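You operate a simulated robot arm through the tools that you are given. There is no shell and no other tool. Be economical: measure what you need, move in short steps, check, and stop when the job is done.

The job below is to be done with a simulated two-armed robot. You get a single attempt, and the scene is never put back.

TASK
On the top of the glue bench, fold the grey cloth in half, so that it is half as long.

Only the result counts: the job must be done as asked and must still hold three seconds after the hand-in. Knocking over, shifting, dropping, spilling or breaking anything else fails it. Flat cloth is picked up by pressing the open fingertips on it (5 to 10 N) and closing them slowly along it; thin cloth reads only 2 to 8 mm in the jaws.

THE ROBOT
Two 7-joint arms with two-finger parallel grippers on one trunk, on a base that drives. Base frame: it is fixed to the floor where the robot stands at the start and does not move with it; the origin is under the middle of the robot, x ahead of it, y to its left, z up. Lengths are in cm, angles in degrees, forces in N, time in s.
The left shoulder is at the start at [7, 13.4, 110.1], the right one opposite. Places, roughly: top of the glue bench [60, 0, 80]. Payload 1.57 kg a hand.
The tool frame of a hand sits at the grasp point between the pads (the TCP): z along the fingers, y along the line on which they close. The tips reach 3 cm beyond it. The gripper opens to 8 cm. The fingers are 1.7 cm wide and 1.2 cm thick; the gripper's body (4 by 8.2 cm) begins 8 cm behind the TCP.
Orientation is told as [roll, pitch, yaw] about the base's x, y, z axes, in that order, counted from this pose: with the fingers straight down and closing along the base's y, the tool's x points along the base's -x, its y along +y and its z along -z.

THE INTERFACE
- The arms move only by the tool nudge_tool. It takes "left_plan", "right_plan" or both (then of equal length, played together; a hand with none holds still); each is a list of rows, each a list of 7 numbers: the shift along the tool's x, y, z in cm, then the turn, a rotation vector about the tool's x, y, z in degrees, then the opening, from 0 (shut) to 1 (fully open). In form: [[tx, ty, tz, ax, ay, az, gripper], ...]. A call has 1 to 10 rows; each row shifts and turns the commanded pose from where the row before left it, along the tool's axes as they then stand. Rows are played at 5 a second. More than 5 cm and 8.6 degrees between two rows, or a gripper value outside its range, and nothing of the call is played. Where a pose cannot be reached the arm comes as near as it can. A force on the tool above 40 N (or 10 N above the force at the start of the call, whichever is more), or a blocked arm, ends the call early, and 0.2 s more pass. The fingers move at their own pace (about 15.3 cm/s each) and stop on an object; they squeeze with about 42 N. The grip force told is the motor's: it shows also when the fingers shut on nothing. Time passes only in rows, and 0.2 s behind the last, so rows that do not move let the fingers close. The reply holds the time, the measured pose of the TCP, the force on the tool along the base axes, the opening and the grip force, in the units named above and with some noise, and new pictures: "pictures" is both (left out), scene, wrist or none (wrist: the cameras of the hands that moved).
- Cameras (640 x 400 px; columns grow to the right, rows downward): "scene" is now at [13.34, -0.5, 132.14]; the picture's right is [-0.06, -1.00, 0.00], its down [-0.66, 0.04, -0.75] and it looks along [0.75, -0.04, -0.66] (base axes); focal length 283 px, centre (320, 200). "left" rides on the left gripper at [7.2, 0.7, -12.2] in its tool frame; the picture's right is [-0.09, 1.00, 0.00], its down [-0.84, -0.08, -0.54] and it looks along [-0.54, -0.05, 0.84] (tool axes); focal length 238 px, centre (320, 200). "right" rides on the right gripper at [7.2, -0.7, -12.2] in its tool frame; the picture's right is [0.09, 1.00, 0.00], its down [-0.84, 0.08, -0.54] and it looks along [-0.54, 0.05, 0.84] (tool axes); focal length 238 px, centre (320, 200). There is no depth. A picture from a camera that has moved, and an enlarged one, comes with that camera's place and axes in the base frame and with its lens.
- slide_trunk(by): slides the trunk up (or, below 0, down) by that many cm; the arms and the scene camera ride with it, the base frame stays. It gives what a move gives, with no picture.
- drive_base(legs): drives the robot by 1 to 6 legs, each [ahead, left, turn to the left] in cm, cm and degrees, along the robot's own axes; the way and the turn of a leg run together, so that a leg with both is an arc; at most 150 cm and 180 degrees a leg. The arms and the cameras ride along, it lands a little off, and it stops where it bumps. It gives what a move gives, and a new picture of the scene camera.
- pan_tilt(pan, tilt): turns the head with the scene camera to pan (to the left, within 86 degrees either way) and tilt (down, from -29 to 69), counted from straight ahead of the robot. It gives what a move gives, and a new picture of the scene camera.
- zoom(camera, box): a new picture of the part [left, top, right, bottom] of that camera's present view, enlarged. The clock stands still meanwhile.
- close_job(): hands the job in; it is judged then, once.

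Work in short steps. Places have to be worked out from the pictures, the camera data and where the tool is seen: move nearer, look again, correct. Check each grasp and each placing, and mend what went wrong. You have 120 turns and 260 pictures in all, those below and enlarged ones among them. Open the grippers and draw the arms clear of the work before you hand the job in, unless the task says otherwise; then end with one line.

The tools are called after ">>>" by a JSON object that holds its "name" and its "arguments". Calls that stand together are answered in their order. nudge_tool: Moves the arms, as the interface text tells. Its arguments: {"type":"object","properties":{"left_plan":{"type":"array"},"right_plan":{"type":"array"},"pictures":{"type":"string","enum":["both","scene","wrist","none"]}},"required":[]} The other tools are called the same way: slide_trunk (by) slides the trunk up or down; drive_base (legs) drives the base; pan_tilt (pan, tilt) turns the head that bears the scene camera; zoom (camera, box) takes an enlarged picture of a part of a camera's view; close_job () hands the job in.

At the start:

```text
t: 0.0
left_ee_pos: [50.53, 16.69, 101.67]
left_tcp_rot: [0.1, 0.0, 0.2]
left_ft_force: [-0.7, -0.1, -1.1]
left_finger_gap: 8.02
left_grip_force: 0.1
right_ee_pos: [44.19, -17.5, 104.24]
right_tcp_rot: [-0.1, 0.1, 0.1]
right_ft_force: [-1.1, 0.5, 0.6]
right_finger_gap: 8.0
right_grip_force: 0.0
trunk travel left (down, up): [-67.5, 26.5]
robot x, y, heading: [-0.05, -0.17, -0.2]
head pan, tilt: [-3.2, 41.5]
```

scene: 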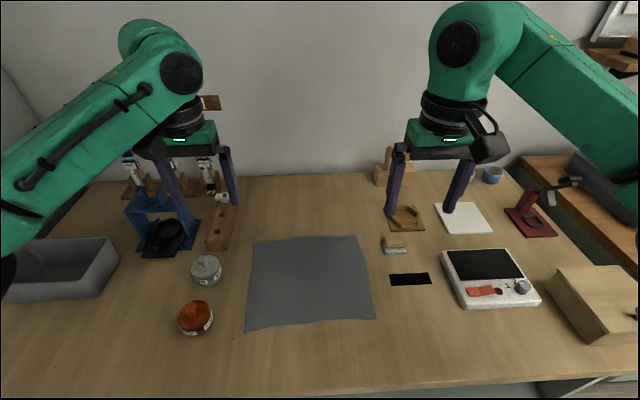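
right: 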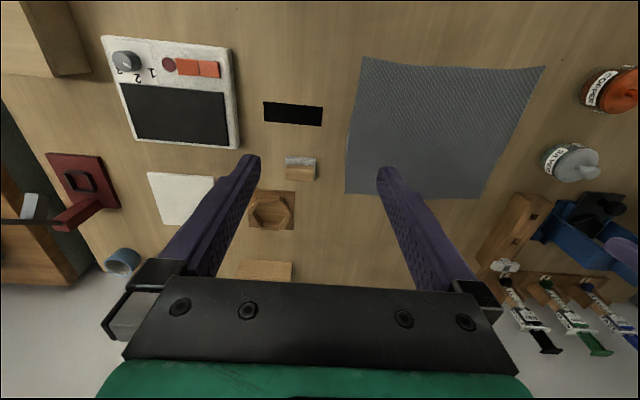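
left: 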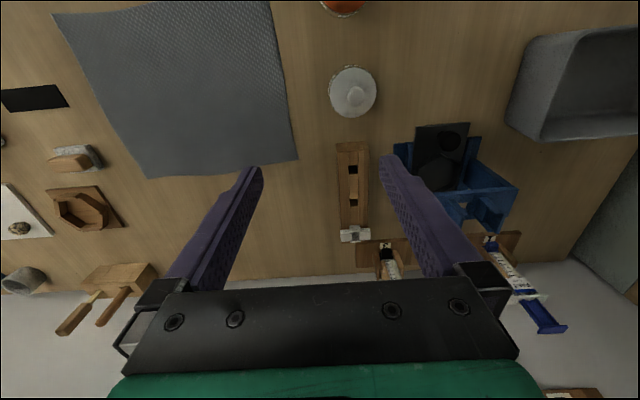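

Cloth corners come out at about (63,14.5), (63.5,-13), (40,-13), (39,13), so it is longer along y. I'd fold the left edge over onto the right one. First I look down to see how far the base stands from the bench.

>>> {"name": "pan_tilt", "arguments": {"pan": 0, "tilt": 69}}

>>> {"name": "zoom", "arguments": {"camera": "right", "box": [240, 40, 640, 290]}}

```text
t: 0.9
left_ee_pos: [50.61, 16.56, 101.67]
left_tcp_rot: [0.0, -0.1, 0.1]
left_ft_force: [-0.5, -0.1, -0.8]
left_finger_gap: 7.98
left_grip_force: 0.0
right_ee_pos: [44.31, -17.52, 104.22]
right_tcp_rot: [-0.1, 0.0, 0.0]
right_ft_force: [0.4, 0.1, 0.3]
right_finger_gap: 8.01
right_grip_force: 0.0
trunk travel left (down, up): [-67.5, 26.5]
robot x, y, heading: [-0.0, -0.1, -0.1]
head pan, tilt: [0.0, 68.8]
camera scene: at [10.55, -0.03, 128.75], right [0.0, -1.0, 0.0], down [-0.93, 0.0, -0.36], along [0.36, 0.0, -0.93], focal length 283 px, centre (320, 200)
```

scene: 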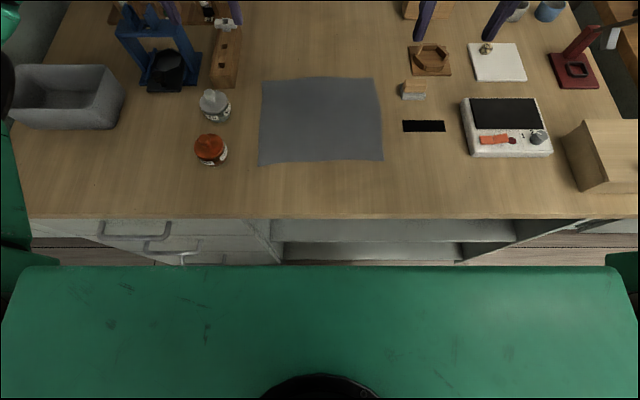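

```text
1.60 times, centred on (440, 165) of right
camera zoom: at [37.0, -18.07, 116.44], right [-0.09, 1.0, 0.0], down [0.84, 0.08, 0.54], along [0.54, 0.05, -0.84], focal length 381 px, centre (128, 256)
```

zoom: 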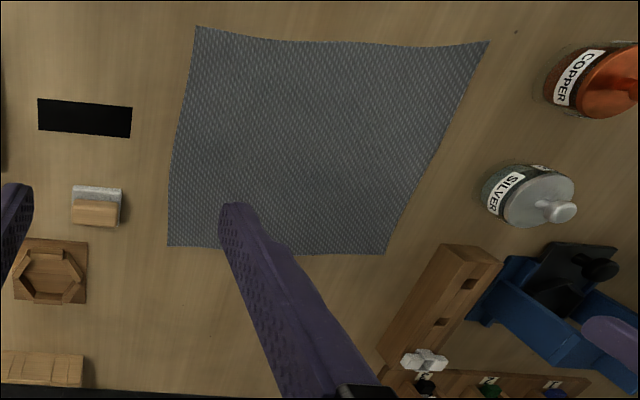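

The pictures don't show the base front, as the chest hides it. I draw the right hand back over the gap with its camera looking down to see the base and the bench edge.

>>> {"name": "nudge_tool", "arguments": {"right_plan": [[4, 0, 0, 0, 0, 0, 1], [4, 0, 0, 0, 0, 0, 1], [4, 0, 0, 0, 0, 0, 1], [2, 0, 0, 0, 0, 0, 1], [0, 0, 0, 0, 8.5, 0, 1], [0, 0, 0, 0, 8.5, 0, 1], [0, 0, 0, 0, 8.5, 0, 1], [0, 0, 0, 0, 8.5, 0, 1]], "pictures": "wrist"}}

```text
t: 2.7
left_ee_pos: [50.65, 16.68, 101.7]
left_tcp_rot: [0.0, 0.1, 0.1]
left_ft_force: [-0.1, -0.3, -0.4]
left_finger_gap: 8.0
left_grip_force: 0.0
right_ee_pos: [30.29, -17.24, 104.09]
right_tcp_rot: [0.1, 34.1, 0.1]
right_ft_force: [0.3, -0.4, 0.3]
right_finger_gap: 7.98
right_grip_force: 0.0
trunk travel left (down, up): [-67.5, 26.5]
robot x, y, heading: [-0.06, 0.12, -0.1]
head pan, tilt: [0.0, 68.8]
camera right: at [31.15, -18.04, 118.3], right [-0.08, 1.0, 0.05], down [1.0, 0.08, -0.02], along [-0.02, 0.05, -1.0], focal length 238 px, centre (320, 200)
```

right: 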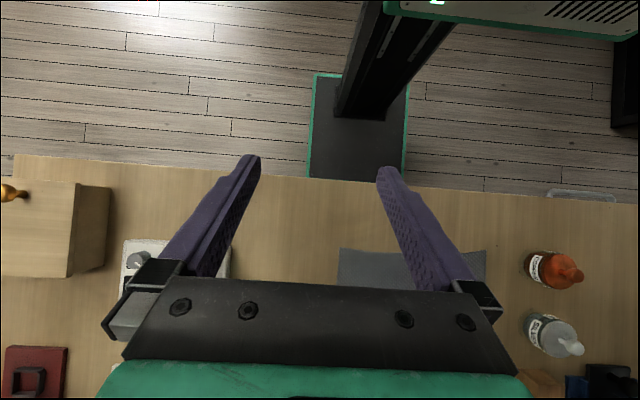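

The base reaches under the bench overhang; its front is still hidden. I draw the hand back a bit more and flatten the tilt to see past the bench edge.

>>> {"name": "nudge_tool", "arguments": {"right_plan": [[2.9, 0, 1.96, 0, 0, 0, 1], [2.9, 0, 1.96, 0, -8.5, 0, 1], [0, 0, 0, 0, -8.5, 0, 1]], "pictures": "wrist"}}

```text
t: 3.5
left_ee_pos: [50.62, 16.69, 101.77]
left_tcp_rot: [-0.1, -0.1, 0.0]
left_ft_force: [0.0, -0.5, 0.2]
left_finger_gap: 8.0
left_grip_force: 0.1
right_ee_pos: [23.22, -17.4, 104.21]
right_tcp_rot: [-0.1, 16.9, 0.0]
right_ft_force: [0.4, -0.2, -0.2]
right_finger_gap: 7.98
right_grip_force: 0.0
trunk travel left (down, up): [-67.5, 26.5]
robot x, y, heading: [0.23, -0.01, -0.0]
head pan, tilt: [0.0, 68.8]
camera right: at [19.8, -18.0, 117.99], right [-0.09, 1.0, 0.03], down [0.96, 0.08, 0.28], along [0.27, 0.05, -0.96], focal length 238 px, centre (320, 200)
```

right: 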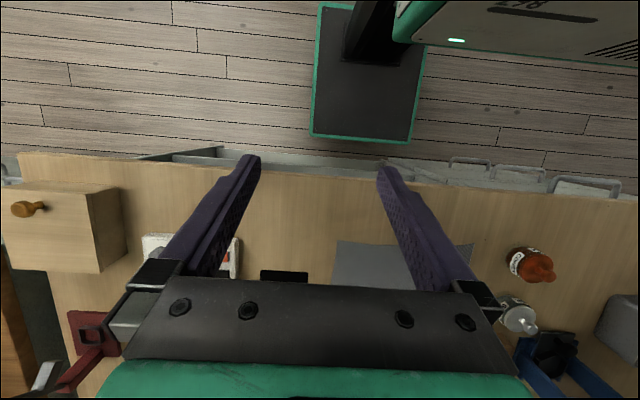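

Base front is at x≈20 and the cabinet at about 28–29, so 6 cm ahead is safe; I also shift 6 cm to the right so the left hand can reach across to the far corner's landing place.

>>> {"name": "drive_base", "arguments": {"legs": [[0, -6, 0], [6, 0, 0]]}}

>>> {"name": "pan_tilt", "arguments": {"pan": 6, "tilt": 55}}

```text
t: 5.1
left_ee_pos: [56.26, 10.79, 101.95]
left_tcp_rot: [0.0, 0.0, 0.1]
left_ft_force: [-0.8, -1.0, 1.0]
left_finger_gap: 7.96
left_grip_force: 0.1
right_ee_pos: [29.07, -23.36, 104.21]
right_tcp_rot: [0.0, 16.9, -0.1]
right_ft_force: [-0.1, 0.6, 0.2]
right_finger_gap: 8.03
right_grip_force: 0.1
trunk travel left (down, up): [-67.5, 26.5]
robot x, y, heading: [6.22, -6.27, -0.2]
head pan, tilt: [0.0, 68.8]
camera scene: at [16.25, -6.0, 128.77], right [0.0, -1.0, 0.0], down [-0.93, 0.0, -0.36], along [0.36, 0.0, -0.93], focal length 283 px, centre (320, 200)
```

scene: 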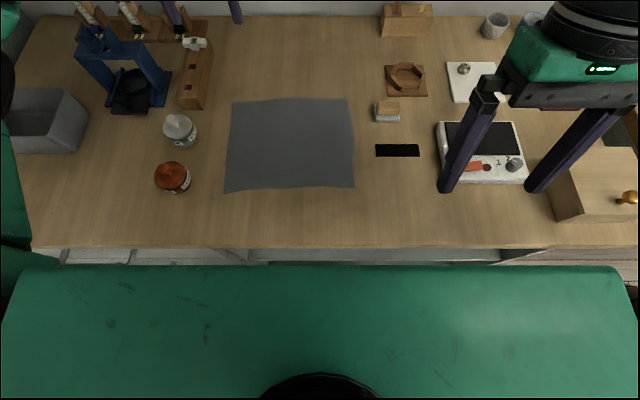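

```text
t: 5.8
left_ee_pos: [56.62, 10.68, 101.76]
left_tcp_rot: [0.0, 0.2, 0.1]
left_ft_force: [0.0, 0.4, 0.6]
left_finger_gap: 8.0
left_grip_force: 0.1
right_ee_pos: [29.23, -23.39, 104.14]
right_tcp_rot: [-0.1, 17.0, 0.0]
right_ft_force: [0.1, 0.3, 0.1]
right_finger_gap: 7.98
right_grip_force: 0.0
trunk travel left (down, up): [-67.5, 26.5]
robot x, y, heading: [5.92, -6.22, 0.1]
head pan, tilt: [6.0, 55.0]
camera scene: at [18.11, -5.28, 130.28], right [0.1, -0.99, 0.0], down [-0.82, -0.08, -0.57], along [0.57, 0.06, -0.82], focal length 283 px, centre (320, 200)
```

scene: 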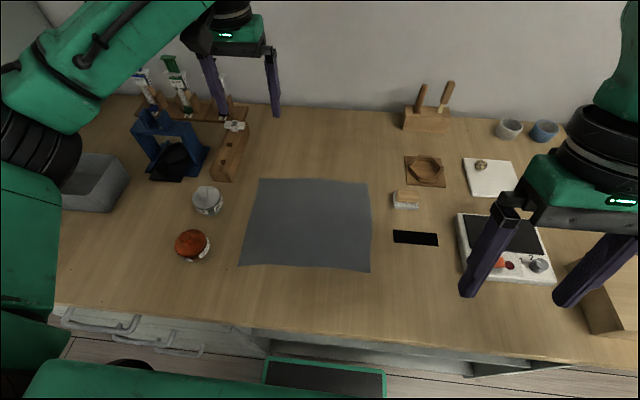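

Clear. I turn both hands by yaw −90 (closing along x, cameras on the left side), and level the right one, all at height.

>>> {"name": "nudge_tool", "arguments": {"left_plan": [[0, 0, 0, 0, 0, 8.5, 1], [0, 0, 0, 0, 0, 8.5, 1], [0, 0, 0, 0, 0, 8.5, 1], [0, 0, 0, 0, 0, 8.5, 1], [0, 0, 0, 0, 0, 8.5, 1], [0, 0, 0, 0, 0, 8.5, 1], [0, 0, 0, 0, 0, 8.5, 1], [0, 0, 0, 0, 0, 8.5, 1], [0, 0, 0, 0, 0, 8.5, 1], [0, 0, 0, 0, 0, 8.5, 1]], "right_plan": [[0, 0, 0, 0, -8.5, 0, 1], [0, 0, 0, 0, -8.5, 0, 1], [-3, 0, 0, 0, 0, 8.5, 1], [0, 0, 0, 0, 0, 8.5, 1], [0, 0, 0, 0, 0, 8.5, 1], [0, 0, 0, 0, 0, 8.5, 1], [0, 0, 0, 0, 0, 8.5, 1], [0, 0, 0, 0, 0, 8.5, 1], [0, 0, 0, 0, 0, 8.5, 1], [0, 0, 0, 0, 0, 8.5, 1]], "pictures": "scene"}}

```text
t: 8.0
left_ee_pos: [56.48, 10.61, 101.69]
left_tcp_rot: [-0.1, 0.0, -85.1]
left_ft_force: [0.6, 0.3, -0.2]
left_finger_gap: 7.98
left_grip_force: 0.0
right_ee_pos: [32.02, -23.49, 104.31]
right_tcp_rot: [0.0, 0.0, -68.2]
right_ft_force: [-0.6, -0.2, 0.6]
right_finger_gap: 8.0
right_grip_force: 0.1
trunk travel left (down, up): [-67.5, 26.5]
robot x, y, heading: [6.01, -6.11, 0.0]
head pan, tilt: [6.0, 55.0]
camera scene: at [18.03, -5.26, 130.29], right [0.1, -0.99, 0.0], down [-0.81, -0.09, -0.57], along [0.57, 0.06, -0.82], focal length 283 px, centre (320, 200)
```

scene: 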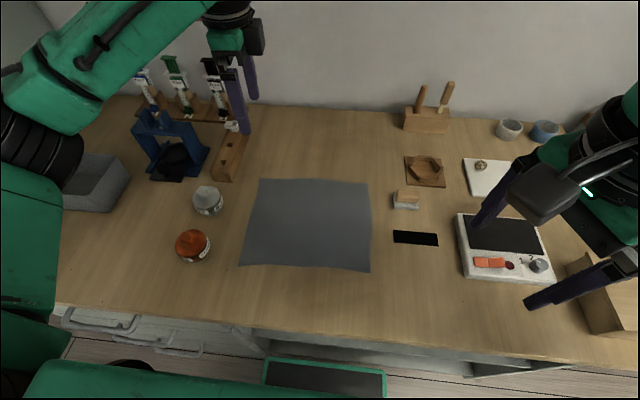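

I finish the yaw and, before grasping, test whether the left hand can reach the far landing place tilted outward.

>>> {"name": "nudge_tool", "arguments": {"left_plan": [[0, 0, 0, 0, 0, 5, 1], [-4.7, 0, 0, 0, 0, 0, 1], [-4.7, 0, 0, 0, 0, 0, 1], [-4.7, 0, 0, 0, 0, 0, 1], [-4.7, 0, 0, 0, 0, 0, 1], [-4.7, 1.5, 3, 0, 8.5, 0, 1], [0, 0, 0, 0, 8.5, 0, 1], [0, 0, 0, 0, 8.5, 0, 1], [0, 0, 0, 0, 8.5, 0, 1], [0, 0, 0, 0, 8.5, 0, 1]], "right_plan": [[0, 0, 0, 0, 0, 7.3, 1], [0, 0, 0, 0, 0, 7.3, 1], [0, 0, 0, 0, 0, 7.2, 1], [0, 0, 0, 0, 0, 0, 1], [0, 0, 0, 0, 0, 0, 1], [0, 0, 0, 0, 0, 0, 1], [0, 0, 0, 0, 0, 0, 1], [0, 0, 0, 0, 0, 0, 1], [0, 0, 0, 0, 0, 0, 1], [0, 0, 0, 0, 0, 0, 1]], "pictures": "scene"}}

```text
refused: row 6 steps farther than a row can; nothing moved
```

>>> {"name": "nudge_tool", "arguments": {"left_plan": [[0, 0, 0, 0, 0, 5, 1], [-4.7, 0, 0, 0, 0, 0, 1], [-4.7, 0, 0, 0, 0, 0, 1], [-4.7, 0, 0, 0, 0, 0, 1], [-4.7, 0, 0, 0, 0, 0, 1], [-4.7, 1.5, 0, 0, 8.5, 0, 1], [0, 0, 3, 0, 8.5, 0, 1], [0, 0, 0, 0, 8.5, 0, 1], [0, 0, 0, 0, 8.5, 0, 1], [0, 0, 0, 0, 8.5, 0, 1]], "right_plan": [[0, 0, 0, 0, 0, 7.3, 1], [0, 0, 0, 0, 0, 7.3, 1], [0, 0, 0, 0, 0, 7.2, 1], [0, 0, 0, 0, 0, 0, 1], [0, 0, 0, 0, 0, 0, 1], [0, 0, 0, 0, 0, 0, 1], [0, 0, 0, 0, 0, 0, 1], [0, 0, 0, 0, 0, 0, 1], [0, 0, 0, 0, 0, 0, 1], [0, 0, 0, 0, 0, 0, 1]], "pictures": "scene"}}

```text
t: 10.2
left_ee_pos: [58.01, -6.15, 99.15]
left_tcp_rot: [0.1, 28.3, -90.0]
left_ft_force: [-0.3, -0.5, 0.2]
left_finger_gap: 7.99
left_grip_force: 0.1
left hand out of reach, approached as far as the arm can: row 6, 7, 8, 9, 10
right_ee_pos: [32.06, -23.44, 104.19]
right_tcp_rot: [0.0, 0.0, -89.8]
right_ft_force: [0.3, -0.2, 0.0]
right_finger_gap: 8.01
right_grip_force: 0.0
trunk travel left (down, up): [-67.5, 26.5]
robot x, y, heading: [5.81, -5.98, -0.2]
head pan, tilt: [6.0, 55.0]
camera scene: at [18.05, -5.2, 130.29], right [0.1, -0.99, 0.0], down [-0.81, -0.09, -0.57], along [0.57, 0.06, -0.82], focal length 283 px, centre (320, 200)
```

scene: 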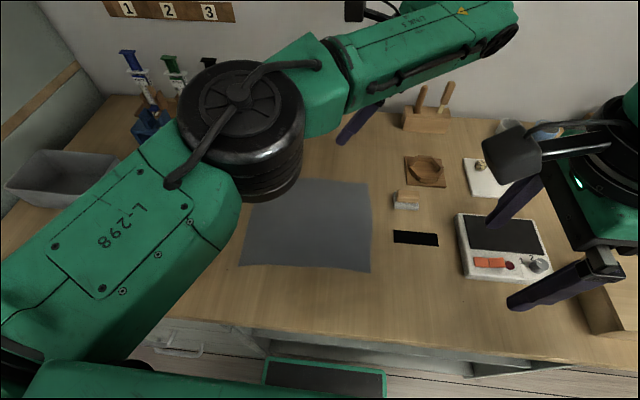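

The stretched-out tilt is beyond reach from here. I move the robot 8 cm further right, which brings the left shoulder to the cloth's middle, and test again lower.

>>> {"name": "drive_base", "arguments": {"legs": [[0, -8, 0]]}}

>>> {"name": "nudge_tool", "arguments": {"left_plan": [[0, 0, 0, 0, 0, 0, 1], [0, 0, 0, 0, 0, 0, 1]], "pictures": "none"}}

```text
t: 11.3
left_ee_pos: [58.18, -14.26, 99.27]
left_tcp_rot: [0.1, 28.2, -90.0]
left_ft_force: [0.8, -0.3, 0.3]
left_finger_gap: 7.98
left_grip_force: 0.2
right_ee_pos: [32.11, -31.42, 104.23]
right_tcp_rot: [0.0, 0.0, -89.8]
right_ft_force: [0.1, -0.3, -0.2]
right_finger_gap: 7.99
right_grip_force: 0.2
trunk travel left (down, up): [-67.5, 26.5]
robot x, y, heading: [6.12, -14.17, 0.1]
head pan, tilt: [6.0, 55.0]
camera scene: at [18.02, -13.26, 130.29], right [0.1, -0.99, 0.0], down [-0.81, -0.09, -0.57], along [0.57, 0.06, -0.82], focal length 283 px, centre (320, 200)
```

scene: 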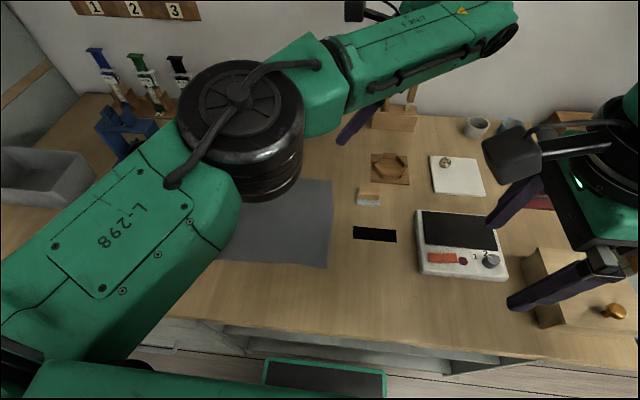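

```text
t: 11.9
left_ee_pos: [58.09, -14.24, 99.35]
left_tcp_rot: [0.1, 28.4, -89.8]
left_ft_force: [0.9, 0.0, -0.7]
left_finger_gap: 7.98
left_grip_force: 0.0
right_ee_pos: [32.11, -31.67, 104.24]
right_tcp_rot: [0.0, -0.1, -89.8]
right_ft_force: [-0.6, -0.5, 0.0]
right_finger_gap: 8.0
right_grip_force: 0.1
trunk travel left (down, up): [-67.5, 26.5]
robot x, y, heading: [6.11, -13.8, 0.3]
head pan, tilt: [6.0, 55.0]
```

Now test going down to about z=83 there and tilting further (still well clear of the cloth).

>>> {"name": "nudge_tool", "arguments": {"left_plan": [[-1.5, 0, 3.75, 0, 0, 0, 1], [-1.9, 0, 3.52, 0, 0, 0, 1], [-1.9, 0, 3.52, 0, 0, 0, 1], [-1.9, 0, 3.52, 0, 0, 0, 1], [0, 0, 0, 0, 8, 0, 1], [0, 0, 0, 0, 8, 0, 1]], "pictures": "scene"}}

```text
t: 13.3
left_ee_pos: [56.75, -12.8, 82.95]
left_tcp_rot: [0.4, 36.4, -90.0]
left_ft_force: [4.0, -24.6, 28.9]
left_finger_gap: 7.65
left_grip_force: 0.0
left hand out of reach, approached as far as the arm can: row 5, 6
right_ee_pos: [31.78, -32.11, 104.38]
right_tcp_rot: [0.2, 0.3, -89.9]
right_ft_force: [0.8, 0.7, -0.1]
right_finger_gap: 8.02
right_grip_force: 0.1
trunk travel left (down, up): [-67.5, 26.5]
robot x, y, heading: [6.03, -14.42, -0.3]
head pan, tilt: [6.0, 55.0]
camera scene: at [17.68, -13.98, 130.37], right [0.1, -0.99, 0.0], down [-0.81, -0.08, -0.58], along [0.57, 0.06, -0.82], focal length 283 px, centre (320, 200)
```

scene: 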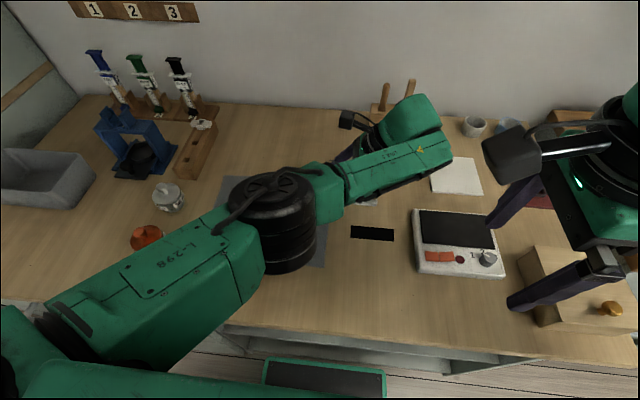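

The tips are pressing on something: the bench top must be nearer z≈80 than 75. I lift straight up at once.

>>> {"name": "nudge_tool", "arguments": {"left_plan": [[1.2, 0, -1.6, 0, 0, 0, 1], [2.4, 0, -3.2, 0, 0, 0, 1], [2.4, 0, -3.2, 0, 0, 0, 1], [2.4, 0, -3.2, 0, 0, 0, 1]], "pictures": "both"}}

```text
t: 14.3
left_ee_pos: [57.07, -11.84, 96.92]
left_tcp_rot: [0.0, 36.4, -89.9]
left_ft_force: [-0.4, 0.0, 0.7]
left_finger_gap: 8.0
left_grip_force: 0.1
right_ee_pos: [32.12, -31.61, 104.28]
right_tcp_rot: [0.0, 0.0, -89.9]
right_ft_force: [0.0, -0.9, -0.2]
right_finger_gap: 7.99
right_grip_force: 0.0
trunk travel left (down, up): [-67.5, 26.5]
robot x, y, heading: [5.67, -14.07, 0.1]
head pan, tilt: [6.0, 55.0]
camera scene: at [17.93, -13.36, 130.3], right [0.1, -0.99, 0.0], down [-0.81, -0.08, -0.57], along [0.57, 0.06, -0.82], focal length 283 px, centre (320, 200)
camera left: at [57.62, -13.25, 110.93], right [1.0, -0.07, -0.05], down [-0.08, -1.0, -0.06], along [-0.05, 0.06, -1.0], focal length 238 px, centre (320, 200)
```

scene: 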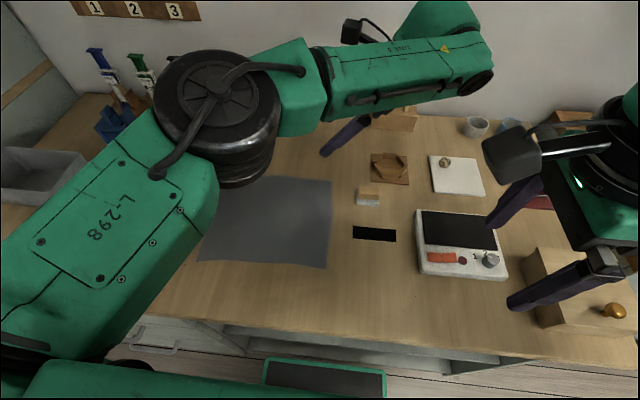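
left: 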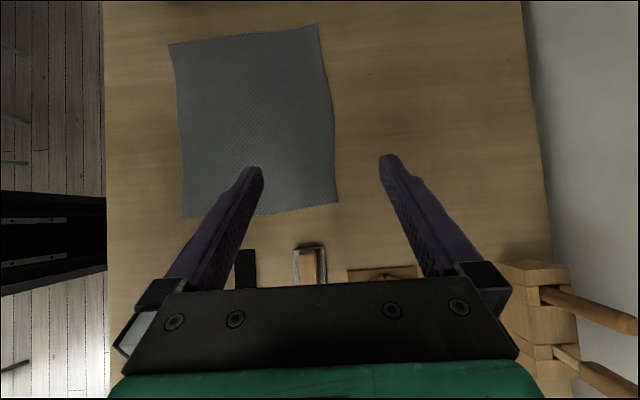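

Bench top is z≈80, so the cloth really spans x≈37–58 and y≈−12.4 to 12.3 (about 25 × 21). I level the left hand and take it above the left edge at x≈54.

>>> {"name": "nudge_tool", "arguments": {"left_plan": [[0, 0, 0, 0, -8.5, 0, 1], [0, 0, 0, 0, -8.5, 0, 1], [0, 0, 0, 0, -8.5, 0, 1], [0, 0, 0, 0, -8.5, 0, 0.6], [0, 0, 0, 0, -2.4, 0, 0.4], [4.7, 0, 0, 0, 0, 0, 0.4], [4.7, -0.8, 0, 0, 0, 0, 0.4], [4.7, -0.8, 0, 0, 0, 0, 0.4], [4.7, -0.8, 0, 0, 0, 0, 0.4], [4.6, -0.7, 0, 0, 0, 0, 0.4]], "pictures": "both"}}

```text
t: 16.5
left_ee_pos: [53.84, 11.32, 96.94]
left_tcp_rot: [0.1, -0.2, -89.9]
left_ft_force: [0.1, 0.6, -0.1]
left_finger_gap: 3.2
left_grip_force: 0.0
right_ee_pos: [31.99, -31.42, 104.32]
right_tcp_rot: [0.1, -0.1, -89.7]
right_ft_force: [-0.6, 0.3, 0.1]
right_finger_gap: 8.03
right_grip_force: 0.0
trunk travel left (down, up): [-67.5, 26.5]
robot x, y, heading: [6.18, -13.94, 0.0]
head pan, tilt: [6.0, 55.0]
camera scene: at [17.95, -13.17, 130.3], right [0.1, -0.99, 0.0], down [-0.81, -0.09, -0.57], along [0.57, 0.06, -0.82], focal length 283 px, centre (320, 200)
camera left: at [54.39, 18.6, 108.96], right [1.0, -0.09, 0.0], down [-0.08, -0.83, 0.55], along [-0.05, -0.54, -0.84], focal length 238 px, centre (320, 200)
```

scene: 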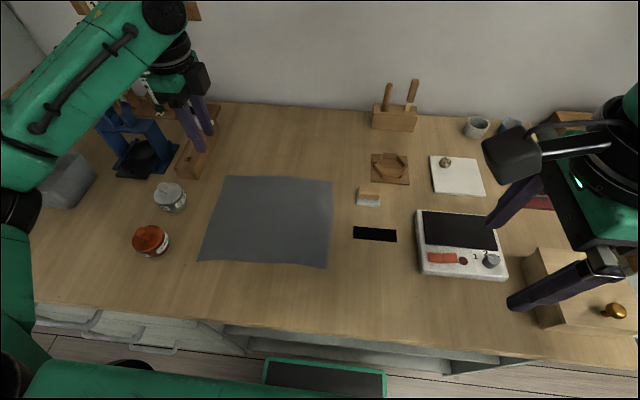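
left: 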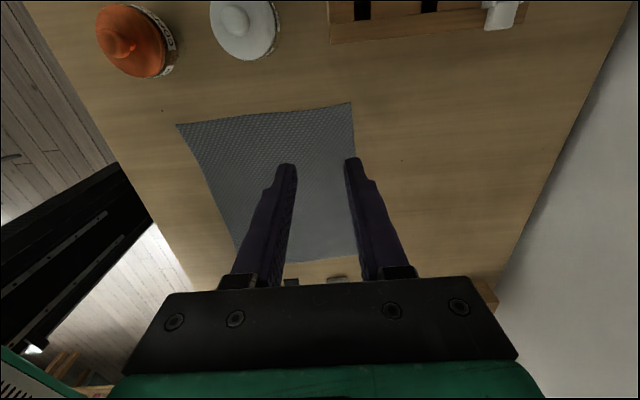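

The left arm's forearm is well out of the way. I bring the right hand over the left edge at x≈41, same height.

>>> {"name": "nudge_tool", "arguments": {"right_plan": [[4.6, 1, 0.8, 0, 0, 0, 1], [4.6, 1, 0.8, 0, 0, 0, 1], [4.6, 1, 0.8, 0, 0, 0, 1], [4.6, 1, 0.8, 0, 0, 0, 1], [4.6, 1, 0.8, 0, 0, 0, 0.4], [4.6, 1, 0.8, 0, 0, 0, 0.4], [4.6, 1, 0.8, 0, 0, 0, 0.4], [4.6, 1, 0.8, 0, 0, 0, 0.4], [4.6, 1, 0.5, 0, 0, 0, 0.4]], "pictures": "both"}}

```text
t: 18.3
left_ee_pos: [53.91, 12.31, 96.87]
left_tcp_rot: [-0.2, -0.3, -88.4]
left_ft_force: [0.4, 0.7, 0.1]
left_finger_gap: 3.19
left_grip_force: 0.2
right_ee_pos: [39.44, 3.84, 98.17]
right_tcp_rot: [-0.6, -0.9, -88.7]
right_ft_force: [-8.1, -19.3, 0.7]
right_finger_gap: 3.19
right_grip_force: 0.1
right hand out of reach, approached as far as the arm can: row 9
trunk travel left (down, up): [-67.5, 26.5]
robot x, y, heading: [6.16, -13.74, -0.1]
head pan, tilt: [6.0, 55.0]
stopped in row 9 (right hand): the force on the tool passed its limit (the readings are from after the stop); the commanded pose is now the measured one
camera scene: at [17.99, -13.09, 130.29], right [0.1, -0.99, 0.0], down [-0.81, -0.09, -0.57], along [0.57, 0.06, -0.82], focal length 283 px, centre (320, 200)
camera right: at [38.73, 11.4, 110.29], right [0.99, 0.12, -0.01], down [0.1, -0.83, 0.55], along [0.05, -0.55, -0.83], focal length 238 px, centre (320, 200)
```

scene: 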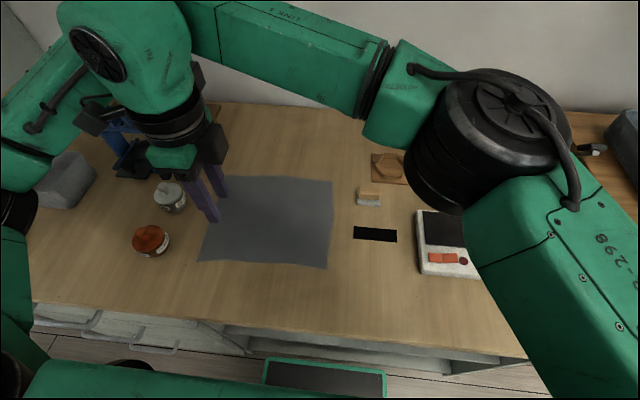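
right: 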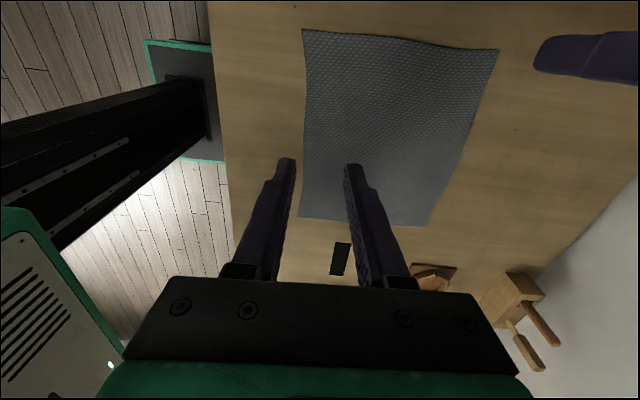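

The right hand's camera met the left forearm. I back the right hand off; my new plan is to shift the base left for the grasp, and let the base drive do the sideways carrying. The right hand gets turned to yaw +90 so that its camera is on the free side.

>>> {"name": "nudge_tool", "arguments": {"right_plan": [[-4.7, 0, -1, 0, 0, 0, 0.4], [-4.7, 0, -1, 0, 0, 0, 0.4], [-4.7, 0, -1, 0, 0, 0, 0.4], [-4.7, 0, 0, 0, 0, 0, 0.4], [-4.7, 0, 0, 0, 0, 0, 0.4], [0, 0, 0, 0, 0, -8.5, 0.4], [0, 0, 0, 0, 0, -8.5, 0.4], [0, 0, 0, 0, 0, -8.5, 0.4], [0, 0, 0, 0, 0, -8.5, 0.4], [0, 0, 0, 0, 0, -8.5, 0.4]], "pictures": "none"}}

>>> {"name": "nudge_tool", "arguments": {"right_plan": [[0, 0, 0, 0, 0, -8.5, 0.4], [0, 0, 0, 0, 0, -8.5, 0.4], [0, 0, 0, 0, 0, -8.5, 0.4], [0, 0, 0, 0, 0, -8.5, 0.4], [0, 0, 0, 0, 0, -8.5, 0.4], [0, 0, 0, 0, 0, -8.5, 0.4], [0, 0, 0, 0, 0, -8.5, 0.4], [0, 0, 0, 0, 0, -8.5, 0.4], [0, 0, 0, 0, 0, -8.5, 0.4], [0, 0, 0, 0, 0, -8.5, 0.4]], "pictures": "scene"}}

```text
t: 20.5
left_ee_pos: [53.92, 12.02, 96.85]
left_tcp_rot: [0.0, -0.3, -88.7]
left_ft_force: [0.1, 0.6, 0.0]
left_finger_gap: 3.16
left_grip_force: 0.0
right_ee_pos: [40.15, -19.63, 101.48]
right_tcp_rot: [-0.9, -0.2, -46.1]
right_ft_force: [1.0, 0.3, 0.3]
right_finger_gap: 3.18
right_grip_force: 0.0
trunk travel left (down, up): [-67.5, 26.5]
robot x, y, heading: [5.82, -14.14, -0.1]
head pan, tilt: [6.0, 55.0]
```

```text
t: 22.7
left_ee_pos: [53.99, 11.89, 96.84]
left_tcp_rot: [0.0, -0.2, -88.6]
left_ft_force: [-0.5, 0.4, -0.4]
left_finger_gap: 3.19
left_grip_force: 0.1
right_ee_pos: [40.16, -19.67, 101.4]
right_tcp_rot: [-0.2, 0.9, 38.9]
right_ft_force: [-0.3, -0.5, -1.0]
right_finger_gap: 3.21
right_grip_force: 0.0
trunk travel left (down, up): [-67.5, 26.5]
robot x, y, heading: [5.84, -13.93, -0.3]
head pan, tilt: [6.0, 55.0]
camera scene: at [18.03, -13.34, 130.29], right [0.1, -0.99, 0.0], down [-0.81, -0.08, -0.57], along [0.57, 0.06, -0.82], focal length 283 px, centre (320, 200)
```

scene: 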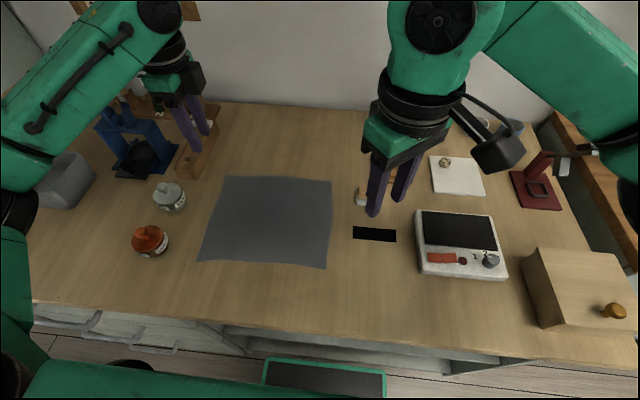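

Right turns freely. I finish its yaw, draw the left hand 10 cm in, then drive the base 19 cm to the left.

>>> {"name": "nudge_tool", "arguments": {"left_plan": [[-3.3, 0, 0, 0, 0, 0, 0.4], [-3.3, 0, 0, 0, 0, 0, 0.4], [-3.3, 0, 0, 0, 0, 0, 0.4], [0, 0, 0, 0, 0, 1.3, 0.4], [0, 0, 0, 0, 0, 0, 0.4], [0, 0, 0, 0, 0, 0, 0.4]], "right_plan": [[0, 0, 0, 0, 0, -8.5, 0.4], [0, 0, 0, 0, 0, -8.5, 0.4], [0, 0, 0, 0, 0, -8.5, 0.4], [0, 0, 0, 0, 0, -8.5, 0.4], [0, 0, 0, 0, 0, -8.5, 0.4], [0, 0, 0, 0, 0, -8.6, 0.4]], "pictures": "none"}}

>>> {"name": "drive_base", "arguments": {"legs": [[0, 19, 0]]}}

```text
t: 24.1
left_ee_pos: [54.26, 2.07, 96.9]
left_tcp_rot: [-0.1, -0.2, -90.0]
left_ft_force: [0.0, 0.5, -0.2]
left_finger_gap: 3.21
left_grip_force: 0.0
right_ee_pos: [30.69, -16.13, 101.63]
right_tcp_rot: [0.5, 0.7, 89.6]
right_ft_force: [-0.1, 0.3, 0.1]
right_finger_gap: 3.17
right_grip_force: 0.1
right hand out of reach, approached as far as the arm can: row 4, 5, 6
trunk travel left (down, up): [-67.5, 26.5]
robot x, y, heading: [6.02, -13.85, -0.1]
head pan, tilt: [6.0, 55.0]
```

```text
t: 25.6
left_ee_pos: [54.37, 21.11, 96.78]
left_tcp_rot: [-0.1, -0.1, -90.0]
left_ft_force: [0.6, 0.5, -0.3]
left_finger_gap: 3.18
left_grip_force: 0.1
right_ee_pos: [30.7, 2.64, 101.74]
right_tcp_rot: [0.5, 0.6, 89.6]
right_ft_force: [0.1, -0.3, -0.3]
right_finger_gap: 3.19
right_grip_force: 0.1
trunk travel left (down, up): [-67.5, 26.5]
robot x, y, heading: [6.04, 5.23, 0.1]
head pan, tilt: [6.0, 55.0]
camera scene: at [18.04, 5.57, 130.29], right [0.1, -0.99, 0.0], down [-0.81, -0.08, -0.57], along [0.57, 0.06, -0.82], focal length 283 px, centre (320, 200)
```

scene: 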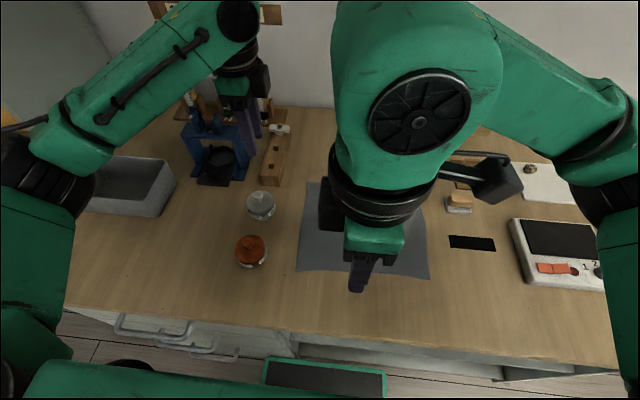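

Now both hands to above the left edge: left to (54,12.1), right to (41,11.7).

>>> {"name": "nudge_tool", "arguments": {"left_plan": [[-3, 0, 0, 0, 0, 0, 0.4], [-3, 0, 0, 0, 0, 0, 0.4], [-3, 0, 0, 0, 0, 0, 0.4], [0, 0, 2, 0, 0, 0, 0.4]], "right_plan": [[-2.3, -2.6, 0, 0, 0, 0, 0.4], [-2.3, -2.6, 0, 0, 0, 0, 0.4], [-2.3, -2.6, 0, 0, 0, 0, 0.4], [-2.2, -2.5, 3, 0, 0, 0, 0.4]], "pictures": "both"}}

```text
t: 26.6
left_ee_pos: [54.42, 12.06, 94.65]
left_tcp_rot: [-0.2, -0.1, -89.8]
left_ft_force: [0.6, -0.2, 0.0]
left_finger_gap: 3.21
left_grip_force: 0.0
right_ee_pos: [31.78, 7.15, 102.49]
right_tcp_rot: [0.4, 0.8, 89.4]
right_ft_force: [0.6, -0.1, -0.1]
right_finger_gap: 3.21
right_grip_force: 0.0
right hand out of reach, approached as far as the arm can: row 1, 2, 3, 4
trunk travel left (down, up): [-67.5, 26.5]
robot x, y, heading: [6.05, 5.43, 0.4]
head pan, tilt: [6.0, 55.0]
camera scene: at [18.1, 5.73, 130.29], right [0.1, -0.99, 0.0], down [-0.82, -0.09, -0.57], along [0.57, 0.06, -0.82], focal length 283 px, centre (320, 200)
camera right: at [32.39, 0.26, 114.7], right [-1.0, -0.08, 0.01], down [-0.06, 0.84, 0.53], along [-0.05, 0.53, -0.85], focal length 238 px, centre (320, 200)
camera left: at [54.95, 19.28, 106.8], right [1.0, -0.09, 0.0], down [-0.07, -0.83, 0.55], along [-0.05, -0.54, -0.84], focal length 238 px, centre (320, 200)
```

scene: 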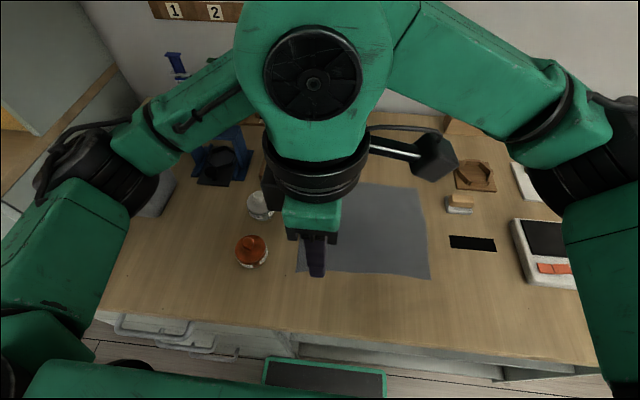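
right: 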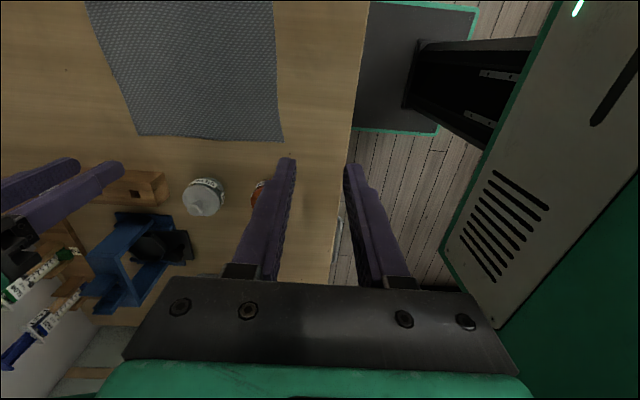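
left: 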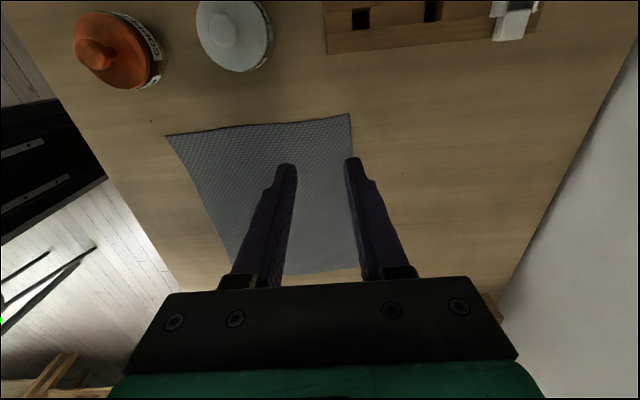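

The wrist limit holds the right hand at yaw 90; I ease it to about yaw 47 (a diagonal pinch will do) and then go to (41,11.7).

>>> {"name": "nudge_tool", "arguments": {"right_plan": [[0, 0, 0, 0, 0, 8.5, 0.4], [0, 0, 0, 0, 0, 8.5, 0.4], [0, 0, 0, 0, 0, 8.5, 0.4], [0, 0, 0, 0, 0, 8.5, 0.4], [0, 0, 0, 0, 0, 8.5, 0.4], [-3.2, -1.2, 0, 0, 0, 0, 0.4], [-3.2, -1.2, 1, 0, 0, 0, 0.4], [-3.1, -1.2, 2, 0, 0, 0, 0.4], [0, 0, 3, 0, 0, 0, 0.4]], "pictures": "both"}}

```text
t: 28.6
left_ee_pos: [53.77, 12.64, 92.3]
left_tcp_rot: [-3.1, 2.0, -89.2]
left_ft_force: [0.6, 0.7, 0.2]
left_finger_gap: 3.2
left_grip_force: 0.1
right_ee_pos: [41.25, 11.7, 97.8]
right_tcp_rot: [-0.2, -1.9, 47.6]
right_ft_force: [-0.8, -0.9, 0.2]
right_finger_gap: 3.23
right_grip_force: 0.1
trunk travel left (down, up): [-67.5, 26.5]
robot x, y, heading: [6.14, 4.86, 0.2]
head pan, tilt: [6.0, 55.0]
camera scene: at [18.08, 5.55, 130.29], right [0.1, -0.99, 0.0], down [-0.81, -0.08, -0.57], along [0.57, 0.06, -0.82], focal length 283 px, centre (320, 200)
camera right: at [36.46, 5.68, 109.72], right [-0.8, 0.6, -0.01], down [0.49, 0.66, 0.57], along [0.35, 0.45, -0.82], focal length 238 px, centre (320, 200)
```

scene: 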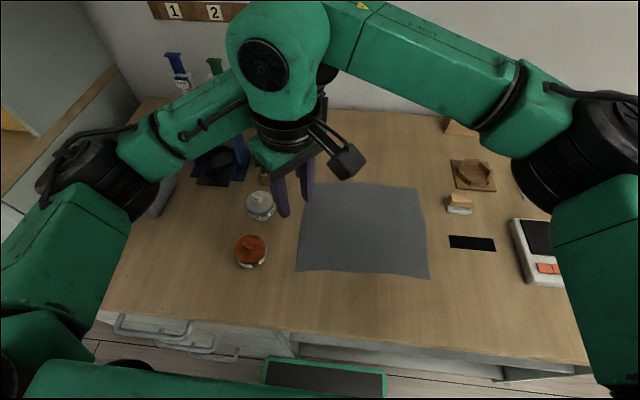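
right: 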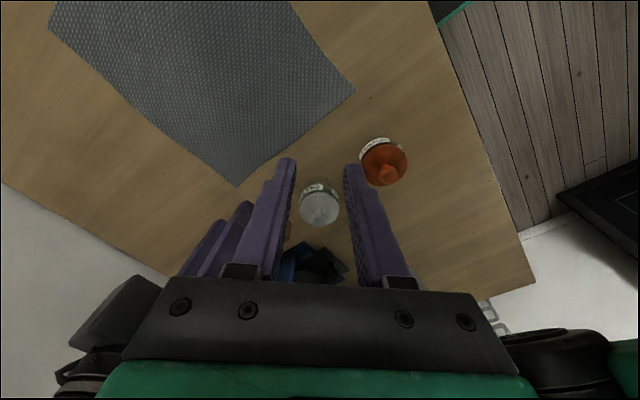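

The arms touched lightly at this spacing (left was pushed). I spread the hands to the corners: right to x≈38, left to x≈56.5, and see if they're free of each other.

>>> {"name": "nudge_tool", "arguments": {"right_plan": [[2.1, 2.2, 0, 0, 0, 0, 0.4], [0, 0, 0, 0, 0, 0, 0.4], [0, 0, 0, 0, 0, 0, 0.4]], "left_plan": [[0, 0, 0, 0, 0, 0, 0.4], [0, 2.3, 0, 0, 0, 0, 0.4], [0, 0, 0, 0, 0, 0, 0.4]], "pictures": "both"}}

```text
t: 29.4
left_ee_pos: [56.67, 11.9, 95.04]
left_tcp_rot: [0.1, -0.3, -90.1]
left_ft_force: [-0.3, 0.0, -0.1]
left_finger_gap: 3.18
left_grip_force: 0.0
right_ee_pos: [37.85, 11.32, 96.06]
right_tcp_rot: [-0.2, 1.2, 46.9]
right_ft_force: [0.0, 0.1, -0.4]
right_finger_gap: 3.19
right_grip_force: 0.0
trunk travel left (down, up): [-67.5, 26.5]
robot x, y, heading: [6.06, 4.99, 0.0]
head pan, tilt: [6.0, 55.0]
camera scene: at [18.02, 5.66, 130.3], right [0.1, -0.99, 0.0], down [-0.81, -0.09, -0.57], along [0.57, 0.06, -0.82], focal length 283 px, centre (320, 200)
camera right: at [33.45, 5.84, 108.35], right [-0.79, 0.61, 0.0], down [0.52, 0.67, 0.53], along [0.32, 0.42, -0.85], focal length 238 px, centre (320, 200)
camera left: at [57.23, 19.12, 107.05], right [1.0, -0.09, 0.0], down [-0.08, -0.83, 0.55], along [-0.05, -0.54, -0.84], focal length 238 px, centre (320, 200)
```

scene: 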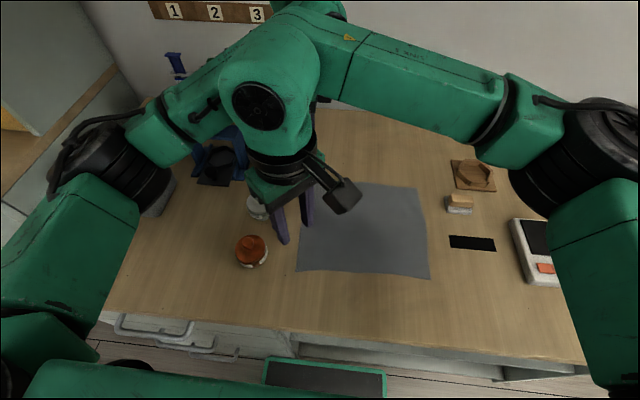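
right: 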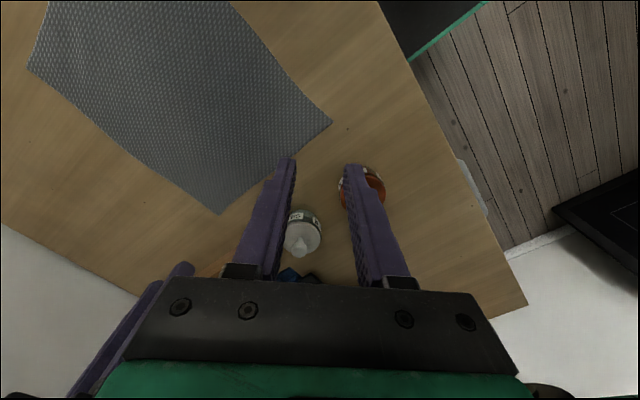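
left: 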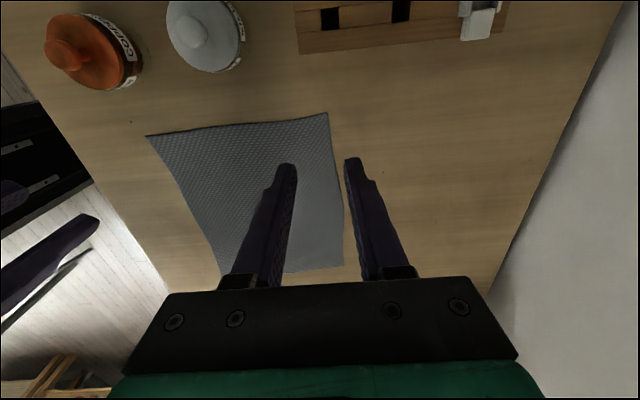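

The hands are clear of each other. I try bringing the right hand's yaw up to ~73 here, so its pinch lies along the edge, and narrow the openings.

>>> {"name": "nudge_tool", "arguments": {"right_plan": [[0, 0, 0, 0, 0, -8.5, 0.3], [0, 0, 0, 0, 0, -8.5, 0.3], [0, 0, 0, 0, 0, -8.5, 0.3], [0, 0, 0, 0, 0, -8.5, 0.3]], "pictures": "none"}}

```text
t: 30.4
left_ee_pos: [56.72, 11.93, 94.82]
left_tcp_rot: [-0.2, -0.3, -89.9]
left_ft_force: [-0.2, -0.4, 0.5]
left_finger_gap: 3.18
left_grip_force: 0.0
right_ee_pos: [37.84, 11.51, 96.09]
right_tcp_rot: [0.3, 0.8, 75.7]
right_ft_force: [-0.8, 0.5, 0.4]
right_finger_gap: 2.39
right_grip_force: 0.1
right hand out of reach, approached as far as the arm can: row 4
trunk travel left (down, up): [-67.5, 26.5]
robot x, y, heading: [5.59, 4.38, 0.0]
head pan, tilt: [6.0, 55.0]
```

Good, yaw 76. I lower both hands to ~2 cm above contact at (55,12) and (39,11.2).

>>> {"name": "nudge_tool", "arguments": {"left_plan": [[0.1, -1.7, 2, 0, 0, 0, 0.3], [0, 0, 3, 0, 0, 0, 0.3], [0, 0, 3, 0, 0, 0, 0.3], [0, 0, 1.8, 0, 0, 0, 0.3]], "right_plan": [[0, -1.2, 2, 0, 0, 3, 0.3], [0, 0, 3, 0, 0, 0, 0.3], [0, 0, 3, 0, 0, 0, 0.3], [0, 0, 3, 0, 0, 0, 0.3]], "pictures": "both"}}

```text
t: 31.4
left_ee_pos: [55.03, 12.98, 83.91]
left_tcp_rot: [-1.3, 0.8, -88.5]
left_ft_force: [-0.1, 0.0, -0.4]
left_finger_gap: 2.41
left_grip_force: 0.1
right_ee_pos: [38.35, 11.73, 86.02]
right_tcp_rot: [-0.4, -0.6, 74.0]
right_ft_force: [0.6, 0.0, 0.4]
right_finger_gap: 2.41
right_grip_force: 0.0
trunk travel left (down, up): [-67.5, 26.5]
robot x, y, heading: [5.68, 5.01, -0.2]
head pan, tilt: [6.0, 55.0]
camera scene: at [18.09, 5.67, 130.29], right [0.1, -0.99, 0.0], down [-0.81, -0.09, -0.57], along [0.57, 0.06, -0.82], focal length 283 px, centre (320, 200)
camera right: at [36.81, 4.59, 98.19], right [-0.98, 0.19, -0.01], down [0.15, 0.82, 0.55], along [0.11, 0.54, -0.83], focal length 238 px, centre (320, 200)
camera left: at [55.75, 20.07, 96.2], right [1.0, -0.07, -0.02], down [-0.04, -0.85, 0.53], along [-0.06, -0.53, -0.85], focal length 238 px, centre (320, 200)
```

scene: 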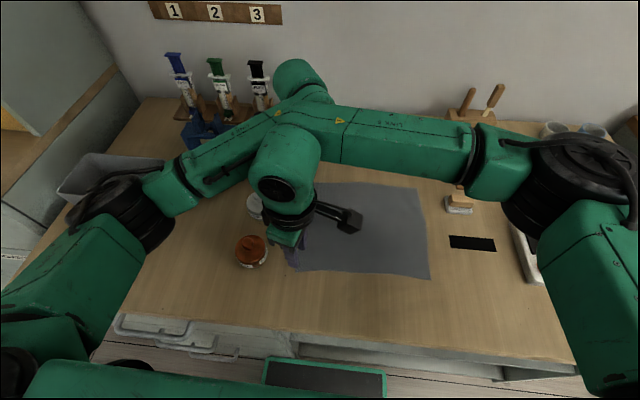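
right: 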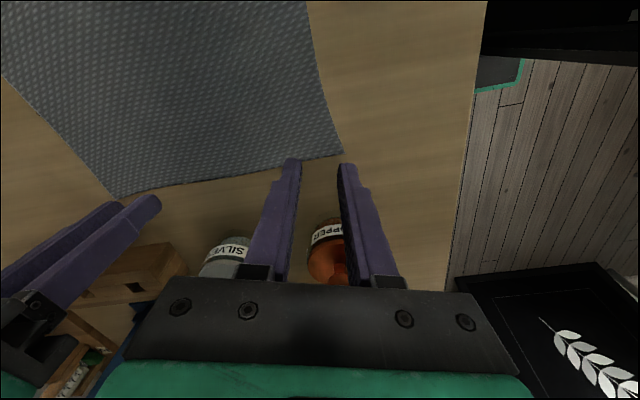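
left: 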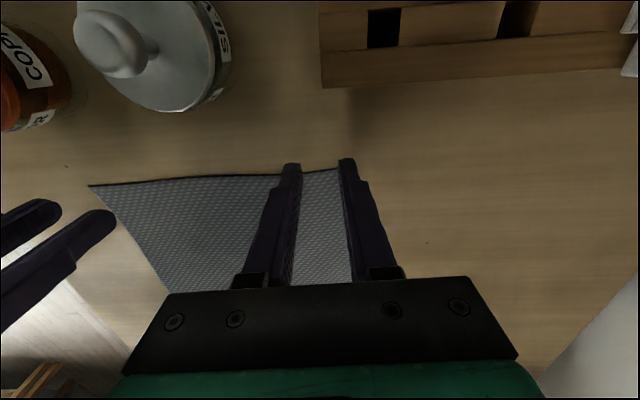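

The wrists still touch a little. I raise slightly and lean them apart sideways (left hand leaning left, right hand leaning right), which keeps both fingertips level on the cloth.

>>> {"name": "nudge_tool", "arguments": {"left_plan": [[0, 0, -2, 0, 0, 0, 0.25], [0, 0.6, 0, 0, -7, 0, 0.25], [0, 0, 0, 0, -7, 0, 0.25], [0, 0, 0, 0, 0, 0, 0.25]], "right_plan": [[0, 0, -2, 0, 0, 0, 0.25], [0, 0, 0, 0, -8, 0, 0.25], [0, 0, 0, 0, -8, 0, 0.25], [0, 0, 0, 0, 0, 0, 0.25]], "pictures": "both"}}

```text
t: 32.4
left_ee_pos: [55.4, 12.01, 87.18]
left_tcp_rot: [-0.2, -14.3, -89.8]
left_ft_force: [-0.1, -0.2, 0.1]
left_finger_gap: 2.02
left_grip_force: 0.1
right_ee_pos: [38.9, 10.89, 87.07]
right_tcp_rot: [0.3, -15.2, 72.3]
right_ft_force: [-0.8, 0.3, -0.2]
right_finger_gap: 2.0
right_grip_force: 0.0
trunk travel left (down, up): [-67.5, 26.5]
robot x, y, heading: [5.96, 4.97, 0.1]
head pan, tilt: [6.0, 55.0]
camera scene: at [18.07, 5.63, 130.29], right [0.1, -0.99, 0.0], down [-0.81, -0.09, -0.57], along [0.57, 0.06, -0.82], focal length 283 px, centre (320, 200)
camera right: at [36.44, 1.15, 96.93], right [-0.98, 0.22, -0.02], down [0.13, 0.66, 0.74], along [0.17, 0.72, -0.67], focal length 238 px, centre (320, 200)
camera left: at [56.11, 22.05, 97.11], right [1.0, -0.09, 0.02], down [-0.08, -0.68, 0.73], along [-0.05, -0.73, -0.68], focal length 238 px, centre (320, 200)
```

scene: 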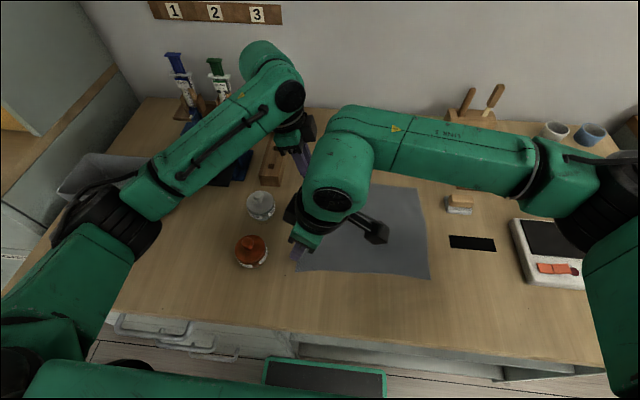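
right: 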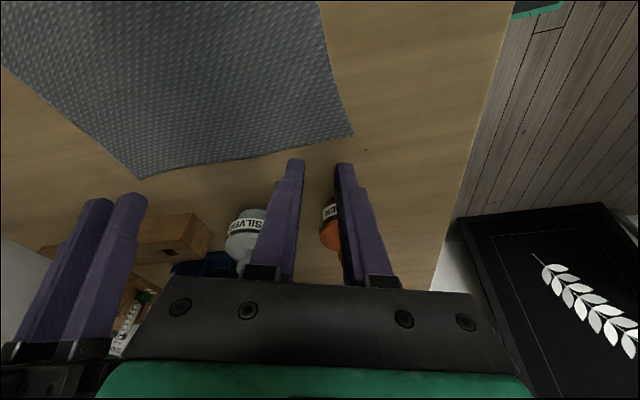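
left: 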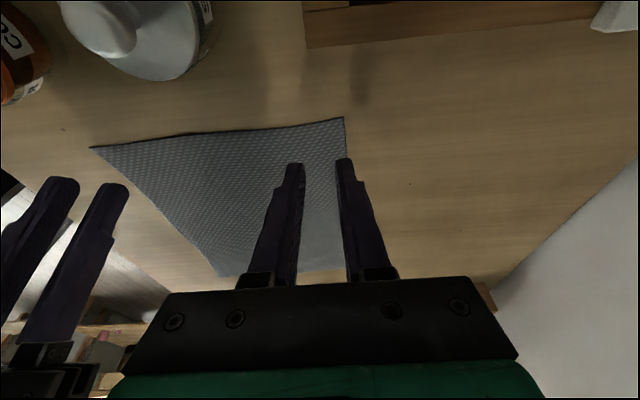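

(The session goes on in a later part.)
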